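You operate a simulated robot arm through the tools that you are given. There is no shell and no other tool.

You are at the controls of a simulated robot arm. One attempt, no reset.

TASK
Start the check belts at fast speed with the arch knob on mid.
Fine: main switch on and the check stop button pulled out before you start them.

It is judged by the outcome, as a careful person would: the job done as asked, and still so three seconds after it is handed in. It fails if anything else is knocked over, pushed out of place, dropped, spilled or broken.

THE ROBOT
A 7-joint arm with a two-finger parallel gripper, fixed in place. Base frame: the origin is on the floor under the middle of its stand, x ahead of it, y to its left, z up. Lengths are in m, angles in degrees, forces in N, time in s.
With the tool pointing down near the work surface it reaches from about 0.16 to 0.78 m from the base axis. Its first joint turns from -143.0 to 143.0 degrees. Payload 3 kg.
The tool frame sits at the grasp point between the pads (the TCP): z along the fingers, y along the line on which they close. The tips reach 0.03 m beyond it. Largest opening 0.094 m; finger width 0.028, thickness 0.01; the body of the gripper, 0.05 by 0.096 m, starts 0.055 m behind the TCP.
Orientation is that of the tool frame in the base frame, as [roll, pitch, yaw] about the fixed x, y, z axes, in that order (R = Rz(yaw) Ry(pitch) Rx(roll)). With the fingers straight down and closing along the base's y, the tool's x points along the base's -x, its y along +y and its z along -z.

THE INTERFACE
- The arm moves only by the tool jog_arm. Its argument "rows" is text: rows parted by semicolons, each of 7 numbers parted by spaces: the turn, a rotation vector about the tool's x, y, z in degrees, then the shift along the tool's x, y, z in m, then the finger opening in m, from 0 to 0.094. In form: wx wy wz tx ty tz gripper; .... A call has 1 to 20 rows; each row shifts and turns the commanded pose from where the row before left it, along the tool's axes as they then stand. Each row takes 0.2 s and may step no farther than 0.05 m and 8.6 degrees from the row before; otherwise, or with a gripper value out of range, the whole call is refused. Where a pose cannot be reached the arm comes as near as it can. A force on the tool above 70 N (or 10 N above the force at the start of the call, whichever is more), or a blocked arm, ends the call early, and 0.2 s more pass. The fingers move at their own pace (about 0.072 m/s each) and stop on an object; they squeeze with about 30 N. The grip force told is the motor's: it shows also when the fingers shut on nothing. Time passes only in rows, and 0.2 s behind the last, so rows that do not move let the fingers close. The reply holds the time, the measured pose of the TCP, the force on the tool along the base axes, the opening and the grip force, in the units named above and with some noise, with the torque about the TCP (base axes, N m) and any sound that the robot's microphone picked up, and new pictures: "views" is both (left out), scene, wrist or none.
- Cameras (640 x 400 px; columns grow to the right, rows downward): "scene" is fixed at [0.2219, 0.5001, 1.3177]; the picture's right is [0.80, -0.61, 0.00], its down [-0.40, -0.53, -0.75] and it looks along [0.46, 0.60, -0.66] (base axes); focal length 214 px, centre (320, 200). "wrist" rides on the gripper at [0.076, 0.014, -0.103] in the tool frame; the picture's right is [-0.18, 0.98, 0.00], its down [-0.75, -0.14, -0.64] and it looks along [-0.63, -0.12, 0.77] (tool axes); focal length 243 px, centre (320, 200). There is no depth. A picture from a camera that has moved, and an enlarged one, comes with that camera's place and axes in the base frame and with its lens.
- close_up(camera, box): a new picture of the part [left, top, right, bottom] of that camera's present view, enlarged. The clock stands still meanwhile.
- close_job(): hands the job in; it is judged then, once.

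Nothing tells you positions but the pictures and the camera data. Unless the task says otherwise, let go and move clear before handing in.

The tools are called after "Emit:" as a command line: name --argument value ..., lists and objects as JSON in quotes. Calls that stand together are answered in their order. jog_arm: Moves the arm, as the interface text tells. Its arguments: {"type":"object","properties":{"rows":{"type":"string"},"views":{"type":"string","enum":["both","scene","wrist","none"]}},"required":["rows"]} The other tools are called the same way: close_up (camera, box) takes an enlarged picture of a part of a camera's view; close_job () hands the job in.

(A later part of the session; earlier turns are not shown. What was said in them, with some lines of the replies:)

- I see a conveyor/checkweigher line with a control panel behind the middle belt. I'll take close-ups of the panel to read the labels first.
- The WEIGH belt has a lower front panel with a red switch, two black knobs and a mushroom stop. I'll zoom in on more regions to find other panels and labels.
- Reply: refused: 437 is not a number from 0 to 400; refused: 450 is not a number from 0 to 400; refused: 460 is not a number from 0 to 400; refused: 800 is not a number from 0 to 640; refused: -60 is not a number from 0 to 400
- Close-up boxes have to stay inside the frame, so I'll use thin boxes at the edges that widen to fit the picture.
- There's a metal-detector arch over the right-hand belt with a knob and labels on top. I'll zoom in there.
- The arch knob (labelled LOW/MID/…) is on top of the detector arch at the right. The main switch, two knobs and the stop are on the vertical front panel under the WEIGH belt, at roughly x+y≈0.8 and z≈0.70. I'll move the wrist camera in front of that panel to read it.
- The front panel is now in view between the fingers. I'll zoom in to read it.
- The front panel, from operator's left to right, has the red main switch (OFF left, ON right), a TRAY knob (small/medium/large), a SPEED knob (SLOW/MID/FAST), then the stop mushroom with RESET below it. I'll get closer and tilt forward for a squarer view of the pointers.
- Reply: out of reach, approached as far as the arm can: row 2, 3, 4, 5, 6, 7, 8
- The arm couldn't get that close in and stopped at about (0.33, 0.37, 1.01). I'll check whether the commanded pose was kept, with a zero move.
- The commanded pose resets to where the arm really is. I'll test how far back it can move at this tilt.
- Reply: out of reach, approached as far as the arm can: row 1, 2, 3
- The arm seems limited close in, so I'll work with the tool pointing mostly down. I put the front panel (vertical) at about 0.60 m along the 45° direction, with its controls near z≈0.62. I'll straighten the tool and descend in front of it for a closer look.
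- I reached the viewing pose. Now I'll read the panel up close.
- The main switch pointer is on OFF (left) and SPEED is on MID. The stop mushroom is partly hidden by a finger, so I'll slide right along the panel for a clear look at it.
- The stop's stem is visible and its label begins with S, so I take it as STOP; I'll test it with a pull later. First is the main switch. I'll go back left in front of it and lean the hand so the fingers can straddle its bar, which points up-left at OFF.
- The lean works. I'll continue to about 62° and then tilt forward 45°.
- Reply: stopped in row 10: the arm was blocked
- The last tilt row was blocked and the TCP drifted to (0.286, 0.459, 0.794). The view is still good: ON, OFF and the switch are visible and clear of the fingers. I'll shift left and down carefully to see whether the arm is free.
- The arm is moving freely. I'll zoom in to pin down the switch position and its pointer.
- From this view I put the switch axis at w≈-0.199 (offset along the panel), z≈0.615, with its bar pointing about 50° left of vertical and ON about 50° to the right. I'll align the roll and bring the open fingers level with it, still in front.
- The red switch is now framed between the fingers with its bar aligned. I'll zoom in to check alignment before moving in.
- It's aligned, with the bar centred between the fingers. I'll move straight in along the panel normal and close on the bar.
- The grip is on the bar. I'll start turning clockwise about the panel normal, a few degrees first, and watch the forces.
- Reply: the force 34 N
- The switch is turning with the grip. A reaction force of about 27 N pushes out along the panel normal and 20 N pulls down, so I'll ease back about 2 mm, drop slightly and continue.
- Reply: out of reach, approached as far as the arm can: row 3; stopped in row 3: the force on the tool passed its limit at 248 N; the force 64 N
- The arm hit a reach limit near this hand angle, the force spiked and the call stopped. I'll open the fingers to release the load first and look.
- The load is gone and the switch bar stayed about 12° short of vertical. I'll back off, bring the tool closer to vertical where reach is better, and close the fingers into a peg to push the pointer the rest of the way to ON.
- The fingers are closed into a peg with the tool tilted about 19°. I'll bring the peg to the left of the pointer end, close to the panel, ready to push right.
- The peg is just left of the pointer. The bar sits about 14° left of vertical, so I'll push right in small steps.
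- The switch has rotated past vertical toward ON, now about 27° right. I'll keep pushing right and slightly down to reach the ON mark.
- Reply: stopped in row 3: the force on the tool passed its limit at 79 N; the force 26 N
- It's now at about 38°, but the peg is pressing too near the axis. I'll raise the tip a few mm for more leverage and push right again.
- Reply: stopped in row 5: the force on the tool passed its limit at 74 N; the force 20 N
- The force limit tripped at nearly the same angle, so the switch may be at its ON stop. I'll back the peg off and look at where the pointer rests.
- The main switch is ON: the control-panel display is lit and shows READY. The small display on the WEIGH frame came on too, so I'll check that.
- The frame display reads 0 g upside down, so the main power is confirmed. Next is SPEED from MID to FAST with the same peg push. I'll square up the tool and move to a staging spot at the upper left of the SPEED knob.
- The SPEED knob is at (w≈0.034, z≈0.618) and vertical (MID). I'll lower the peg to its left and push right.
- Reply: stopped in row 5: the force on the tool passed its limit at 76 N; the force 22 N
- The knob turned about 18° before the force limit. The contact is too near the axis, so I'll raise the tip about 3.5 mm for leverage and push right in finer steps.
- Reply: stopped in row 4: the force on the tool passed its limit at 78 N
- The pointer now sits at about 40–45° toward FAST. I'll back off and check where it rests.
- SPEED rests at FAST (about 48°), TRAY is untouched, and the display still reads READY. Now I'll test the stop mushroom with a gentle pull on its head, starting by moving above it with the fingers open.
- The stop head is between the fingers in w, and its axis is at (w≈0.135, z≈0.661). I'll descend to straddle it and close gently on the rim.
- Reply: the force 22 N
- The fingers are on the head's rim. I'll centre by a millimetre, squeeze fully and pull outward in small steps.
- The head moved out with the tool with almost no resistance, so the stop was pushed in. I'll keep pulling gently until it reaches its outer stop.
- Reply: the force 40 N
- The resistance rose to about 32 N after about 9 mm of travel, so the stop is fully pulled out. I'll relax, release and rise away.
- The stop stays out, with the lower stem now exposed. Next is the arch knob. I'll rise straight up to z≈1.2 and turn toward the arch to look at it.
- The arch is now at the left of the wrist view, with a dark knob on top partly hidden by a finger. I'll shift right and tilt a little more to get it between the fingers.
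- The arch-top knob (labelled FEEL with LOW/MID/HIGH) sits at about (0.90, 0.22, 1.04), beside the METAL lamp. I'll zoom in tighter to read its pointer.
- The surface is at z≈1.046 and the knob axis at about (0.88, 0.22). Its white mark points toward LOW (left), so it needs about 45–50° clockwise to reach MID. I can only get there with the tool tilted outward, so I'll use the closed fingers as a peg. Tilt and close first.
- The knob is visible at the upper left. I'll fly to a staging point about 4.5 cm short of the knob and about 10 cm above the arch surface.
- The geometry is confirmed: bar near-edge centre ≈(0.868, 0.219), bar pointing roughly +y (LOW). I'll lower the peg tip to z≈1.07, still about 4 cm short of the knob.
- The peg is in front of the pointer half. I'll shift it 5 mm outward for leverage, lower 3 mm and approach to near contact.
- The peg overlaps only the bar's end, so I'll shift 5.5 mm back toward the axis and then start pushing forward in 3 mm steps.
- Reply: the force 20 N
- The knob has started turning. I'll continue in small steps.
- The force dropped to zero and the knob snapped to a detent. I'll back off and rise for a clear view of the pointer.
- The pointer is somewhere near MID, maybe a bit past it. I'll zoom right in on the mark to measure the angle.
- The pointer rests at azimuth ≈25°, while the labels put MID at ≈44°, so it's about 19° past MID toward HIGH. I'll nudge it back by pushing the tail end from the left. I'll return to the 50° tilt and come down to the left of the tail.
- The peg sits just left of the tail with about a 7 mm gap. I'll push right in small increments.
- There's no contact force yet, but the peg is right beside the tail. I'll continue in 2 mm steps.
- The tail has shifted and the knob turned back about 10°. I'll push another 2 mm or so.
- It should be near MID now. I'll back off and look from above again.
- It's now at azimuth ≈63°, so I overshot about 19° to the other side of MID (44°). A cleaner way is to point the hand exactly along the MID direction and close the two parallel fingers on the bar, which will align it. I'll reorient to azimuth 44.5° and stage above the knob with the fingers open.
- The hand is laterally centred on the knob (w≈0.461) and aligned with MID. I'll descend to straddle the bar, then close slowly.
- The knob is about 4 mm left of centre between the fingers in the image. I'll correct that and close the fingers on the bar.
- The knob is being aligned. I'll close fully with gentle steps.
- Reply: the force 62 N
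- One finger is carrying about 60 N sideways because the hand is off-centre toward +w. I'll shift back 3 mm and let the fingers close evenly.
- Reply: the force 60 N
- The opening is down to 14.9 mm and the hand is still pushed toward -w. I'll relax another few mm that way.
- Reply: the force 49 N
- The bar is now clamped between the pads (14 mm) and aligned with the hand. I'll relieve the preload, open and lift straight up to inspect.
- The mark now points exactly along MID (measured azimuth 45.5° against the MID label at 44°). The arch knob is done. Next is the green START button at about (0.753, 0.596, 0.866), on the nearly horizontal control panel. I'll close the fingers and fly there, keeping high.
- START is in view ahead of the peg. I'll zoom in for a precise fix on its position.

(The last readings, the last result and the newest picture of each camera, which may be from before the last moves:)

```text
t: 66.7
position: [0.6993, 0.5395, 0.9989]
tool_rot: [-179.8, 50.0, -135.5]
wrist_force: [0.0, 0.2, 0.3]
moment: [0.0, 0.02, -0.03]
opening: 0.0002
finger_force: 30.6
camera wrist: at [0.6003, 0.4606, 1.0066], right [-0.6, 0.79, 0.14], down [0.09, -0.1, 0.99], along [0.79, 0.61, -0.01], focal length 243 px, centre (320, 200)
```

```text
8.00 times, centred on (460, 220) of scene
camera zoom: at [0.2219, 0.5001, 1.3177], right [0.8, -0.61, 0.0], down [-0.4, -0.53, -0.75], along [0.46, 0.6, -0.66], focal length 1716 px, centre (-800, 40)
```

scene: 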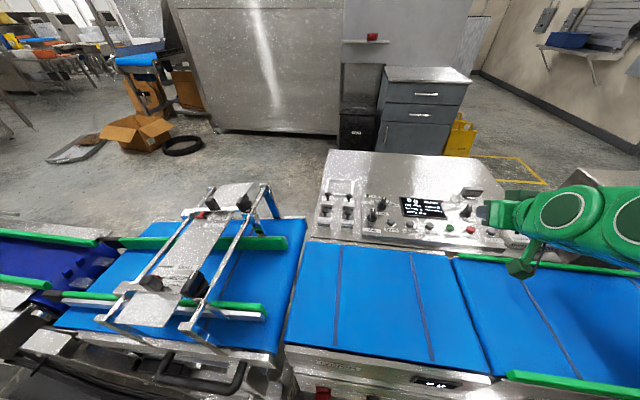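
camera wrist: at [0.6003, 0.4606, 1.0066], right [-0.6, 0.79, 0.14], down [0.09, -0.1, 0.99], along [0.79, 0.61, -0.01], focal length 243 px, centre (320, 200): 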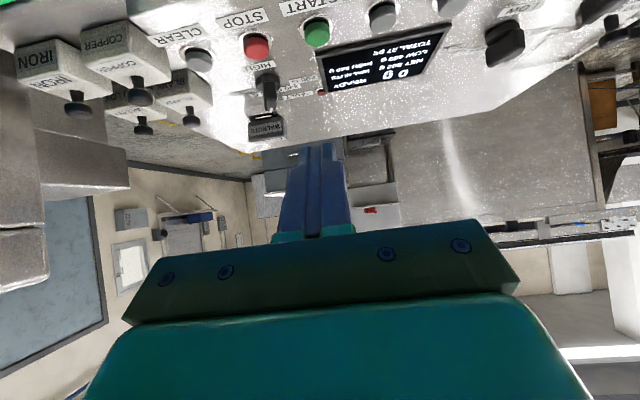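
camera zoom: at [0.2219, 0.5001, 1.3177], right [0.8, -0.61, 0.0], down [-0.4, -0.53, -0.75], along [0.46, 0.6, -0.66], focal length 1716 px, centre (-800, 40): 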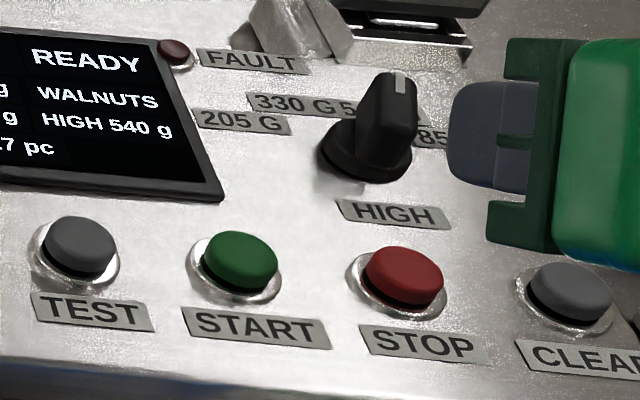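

START's cap centre is at about (0.750, 0.597, 0.871). I'll bring the peg's lower edge to about 3 cm above it and check.

Emit:
jog_arm --rows "0 0 0 0.0042 0.0018 0.0307 0.0;0 0 0 0.0042 0.0018 0.0307 0.0;0 0 0 0.0042 0.0018 0.0307 0.0;0 0 0 0 0 0 0.0" --views "both"

Emit:
close_up --camera "wrist" --box '[220, 80, 420, 205]'

Emit:
close_up --camera "scene" --box '[420, 195, 500, 245]'

```text
t: 67.7
position: [0.7414, 0.5866, 0.9316]
tool_rot: [-179.8, 50.1, -135.5]
wrist_force: [-0.4, -0.2, -0.2]
moment: [0.01, -0.01, 0.0]
opening: 0.0
finger_force: 29.9
camera wrist: at [0.6415, 0.5076, 0.9383], right [-0.6, 0.79, 0.14], down [0.09, -0.1, 0.99], along [0.79, 0.61, -0.01], focal length 243 px, centre (320, 200)
```

scene: 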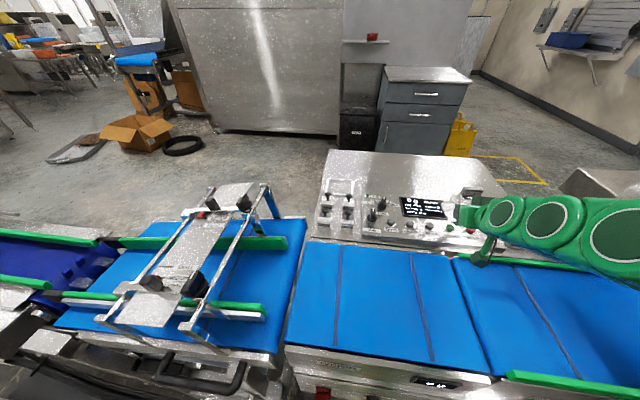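
wrist: 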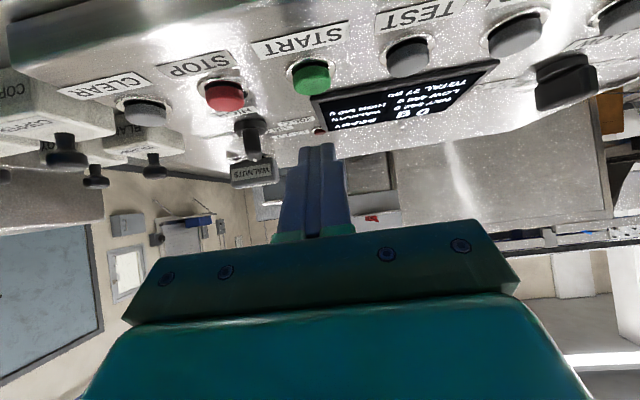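

```text
3.20 times, centred on (320, 142) of wrist
camera zoom: at [0.6415, 0.5076, 0.9383], right [-0.6, 0.79, 0.14], down [0.09, -0.1, 0.99], along [0.79, 0.61, -0.01], focal length 776 px, centre (320, 384)
```

zoom: 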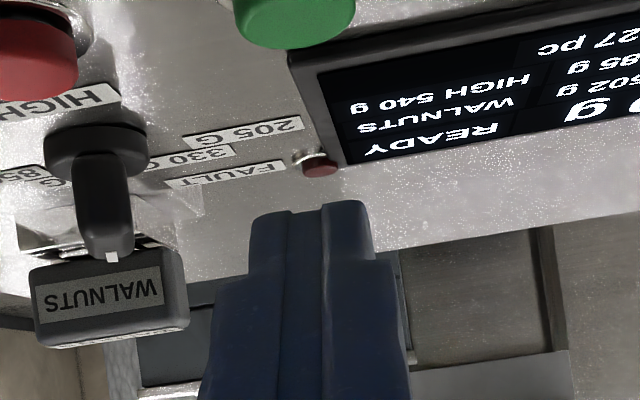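

```text
8.00 times, centred on (460, 220) of scene
camera zoom: at [0.2219, 0.5001, 1.3177], right [0.8, -0.61, 0.0], down [-0.4, -0.53, -0.75], along [0.46, 0.6, -0.66], focal length 1716 px, centre (-800, 40)
```

zoom: 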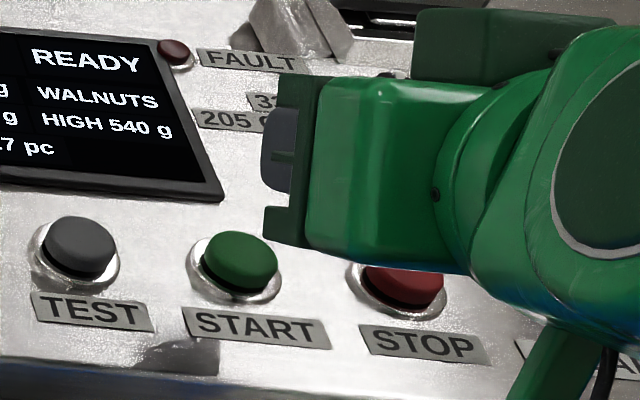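

The peg's lower edge is directly above START. I'll press straight down in small final steps and listen and look for the start.

Emit:
jog_arm --rows "0 0 0 0.0184 0 0.0154 0.0;0 0 0 0.0031 0 0.0026 0.0;0 0 0 0.0023 0 0.0019 0.0;0 0 0 0.0015 0 0.0013 0.0" --views "both"

Emit:
close_up --camera "scene" --box '[360, 180, 520, 260]'

```text
t: 68.7
position: [0.7418, 0.5866, 0.8978]
tool_rot: [-179.8, 50.1, -135.5]
wrist_force: [-1.1, -0.5, 5.4]
moment: [0.04, -0.03, -0.02]
opening: 0.0
finger_force: 30.2
heard: click
camera wrist: at [0.6419, 0.508, 0.9052], right [-0.6, 0.79, 0.14], down [0.09, -0.11, 0.99], along [0.79, 0.61, -0.01], focal length 243 px, centre (320, 200)
```

scene: 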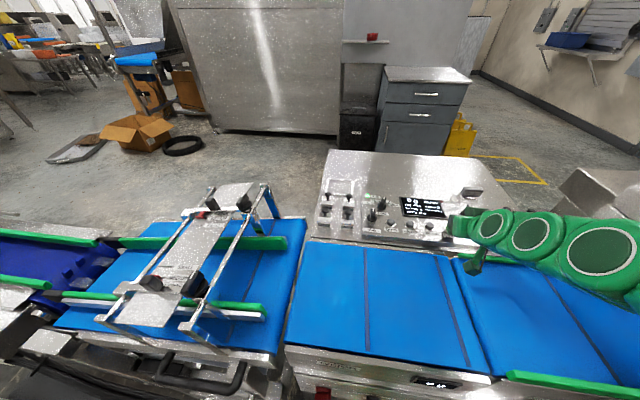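
wrist: 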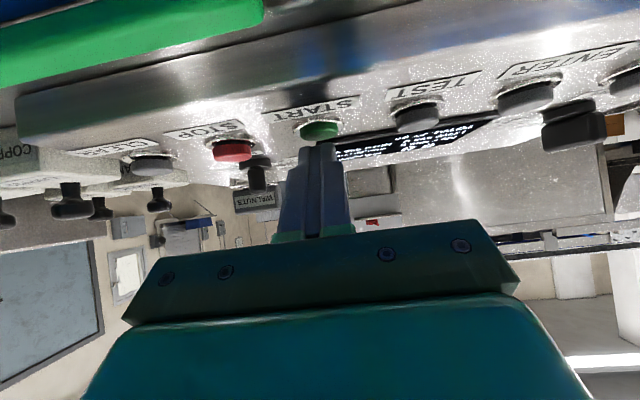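

```text
4.00 times, centred on (440, 220) of scene
camera zoom: at [0.2219, 0.5001, 1.3177], right [0.8, -0.61, 0.0], down [-0.4, -0.53, -0.75], along [0.46, 0.6, -0.66], focal length 858 px, centre (-160, 120)
```

zoom: 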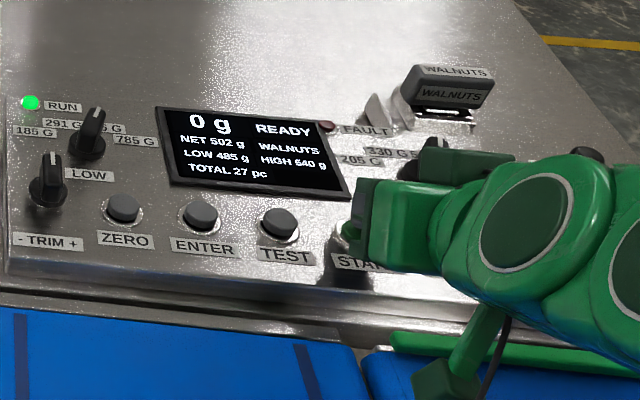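

A click was heard, the RUN lamp is lit green and the belts are moving. I'll lift straight off the button and back away clear.

Emit:
jog_arm --rows "0 0 0 -0.0306 0 -0.0257 0.0;0 0 0 -0.0306 0 -0.0257 0.0;0 0 0 -0.0306 0 -0.0257 0.0;0 0 0 -0.0077 0 -0.0379 0.0;0 0 0 0.0045 0 -0.0446 0.0;0 0 0 0.0045 0 -0.0446 0.0;0 0 0 0.0045 0 -0.0446 0.0;0 0 0 0.0045 0 -0.0446 0.0" --views "both"

Emit:
close_up --camera "scene" --box '[360, 180, 520, 260]'

Emit:
close_up --camera "scene" --box '[300, 398, 420, 400]'

Emit:
close_up --camera "scene" --box '[400, 398, 540, 400]'

```text
t: 70.5
position: [0.6169, 0.4672, 1.1497]
tool_rot: [-179.7, 50.1, -135.5]
wrist_force: [0.7, -0.8, 0.8]
moment: [0.02, 0.0, 0.0]
opening: 0.0001
finger_force: 30.2
camera wrist: at [0.5179, 0.3888, 1.1558], right [-0.6, 0.79, 0.14], down [0.09, -0.11, 0.99], along [0.79, 0.61, -0.01], focal length 243 px, centre (320, 200)
```

scene: 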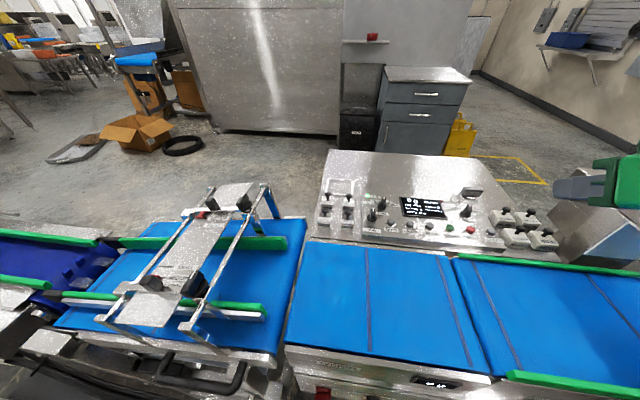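
wrist: 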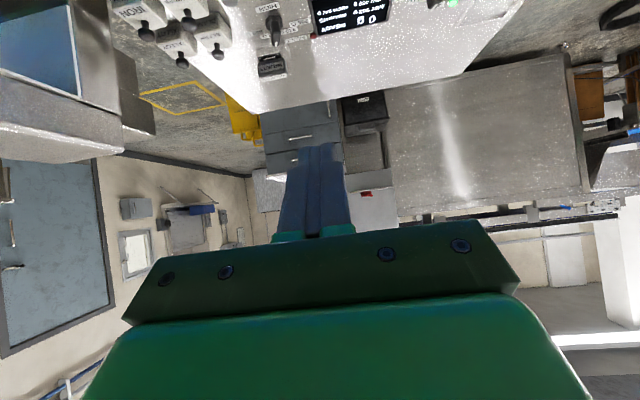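

```text
4.00 times, centred on (440, 220) of scene
camera zoom: at [0.2219, 0.5001, 1.3177], right [0.8, -0.61, 0.0], down [-0.4, -0.53, -0.75], along [0.46, 0.6, -0.66], focal length 858 px, centre (-160, 120)
```

zoom: 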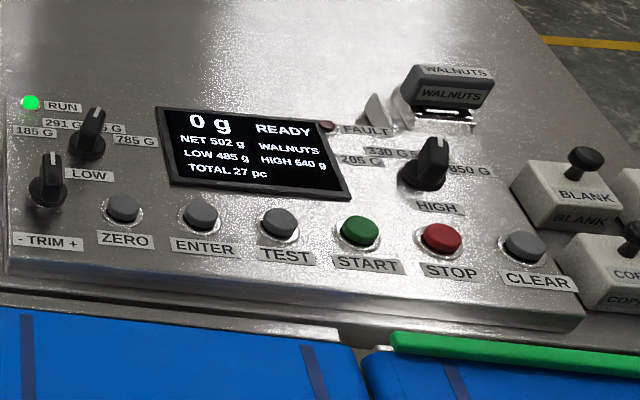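

```text
5.33 times, centred on (360, 399) of scene
camera zoom: at [0.2219, 0.5001, 1.3177], right [0.8, -0.61, 0.0], down [-0.4, -0.53, -0.75], along [0.46, 0.6, -0.66], focal length 1144 px, centre (107, -861)
```

zoom: 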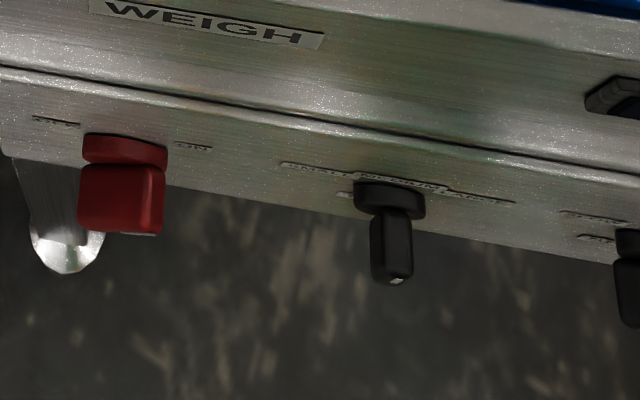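

```text
4.57 times, centred on (470, 399) of scene
camera zoom: at [0.2219, 0.5001, 1.3177], right [0.8, -0.61, 0.0], down [-0.4, -0.53, -0.75], along [0.46, 0.6, -0.66], focal length 980 px, centre (-366, -710)
```

zoom: 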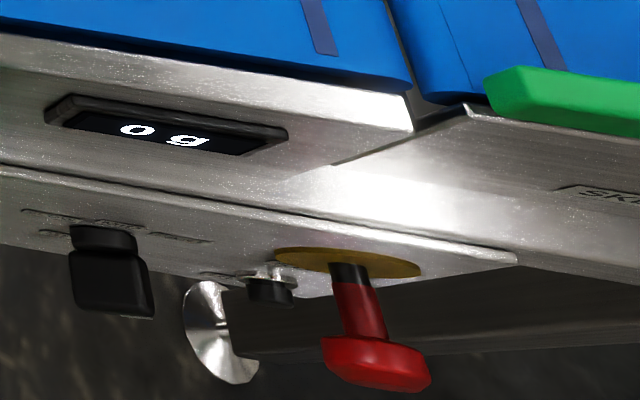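

RUN is lit and the belt stripes have advanced. MAIN is on, SPEED is turned to FAST, TRAY is unchanged and the stop is out with its dark lower stem showing. I'll back the arm away a bit more and confirm the belts keep running.

Emit:
jog_arm --rows "0 0 0 0.0214 0 -0.0255 0.0;0 0 0 0.0214 0 -0.0255 0.0;0 0 0 0.0214 0 -0.0255 0.0;0 0 0 0 0 0 0.0" --views "both"

Emit:
close_up --camera "scene" --box '[360, 180, 520, 260]'

Emit:
close_up --camera "scene" --box '[638, 100, 640, 400]'

```text
t: 71.5
position: [0.5453, 0.396, 1.1472]
tool_rot: [-179.9, 50.0, -135.4]
wrist_force: [0.0, 0.1, -0.5]
moment: [-0.04, 0.01, 0.01]
opening: 0.0
finger_force: 29.9
camera wrist: at [0.4464, 0.3176, 1.1551], right [-0.6, 0.79, 0.14], down [0.09, -0.1, 0.99], along [0.79, 0.61, -0.01], focal length 243 px, centre (320, 200)
```

scene: 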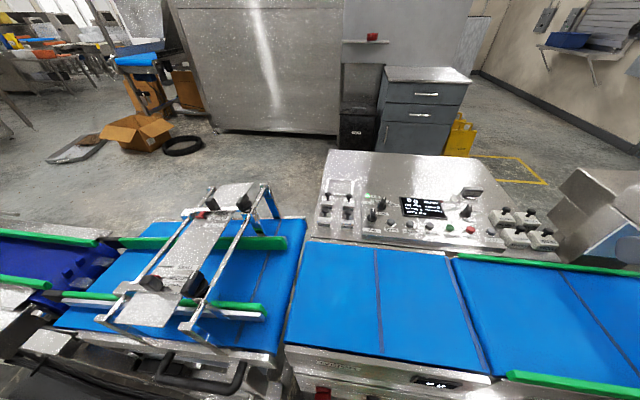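
wrist: 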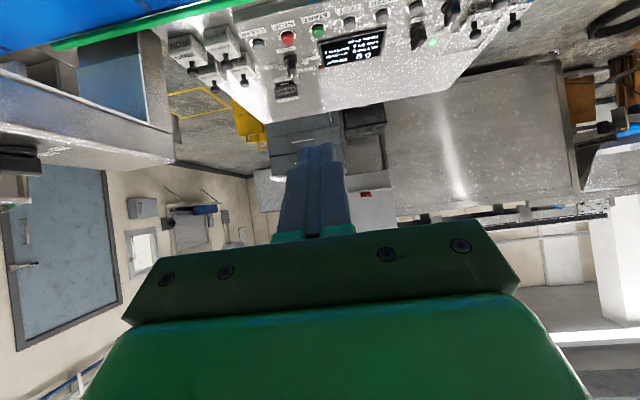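

```text
4.00 times, centred on (440, 220) of scene
camera zoom: at [0.2219, 0.5001, 1.3177], right [0.8, -0.61, 0.0], down [-0.4, -0.53, -0.75], along [0.46, 0.6, -0.66], focal length 858 px, centre (-160, 120)
```

zoom: 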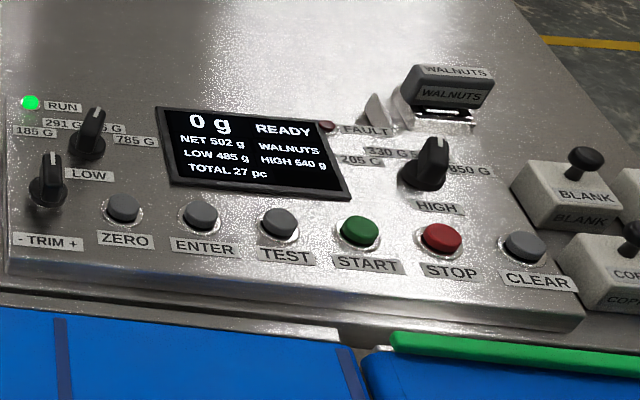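

```text
1.33 times, centred on (639, 250) of scene
camera zoom: at [0.2219, 0.5001, 1.3177], right [0.8, -0.61, 0.0], down [-0.4, -0.53, -0.75], along [0.46, 0.6, -0.66], focal length 286 px, centre (-105, 133)
```

zoom: 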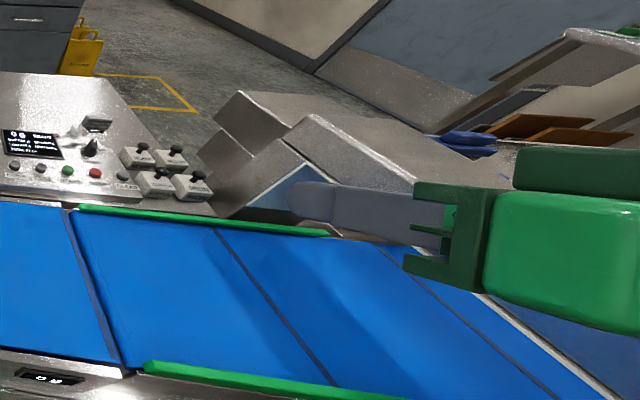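

The belts are running with RUN lit and no fault. Main is ON, the stop is pulled out, SPEED is on FAST and the arch knob is on MID. The arm is clear, so I'm handing the job in.

Emit:
close_job

```text
The job is handed in.
```

The check belts are running at fast speed with the arch knob on MID, and I've handed the job in. After START clicked, the RUN lamp lit, the fault lamp stayed off and the belt stripes kept moving.

- **Main switch:** it was off; I turned it to ON, and the control-panel display came up showing READY.
- **Check stop button:** it was pushed in; I pulled it out about 9 mm to its stop, and it stayed out.
- **Speed knob:** I turned it from MID to FAST before starting. I judged fast from the pointer position and did not time the belts.
- **Arch knob (labelled FEEL):** it was on LOW. My first push went past MID and the correction overshot, so I lined it up with the fingers; it now points at the MID mark.

Some pushes on the main switch, speed knob and arch knob were firm. The main switch tripped the force limit several times, once at 248 N, and the speed knob tripped it twice. I saw no damage or anything knocked out of place, and the tray knob was not moved. The arm is clear of the machine.
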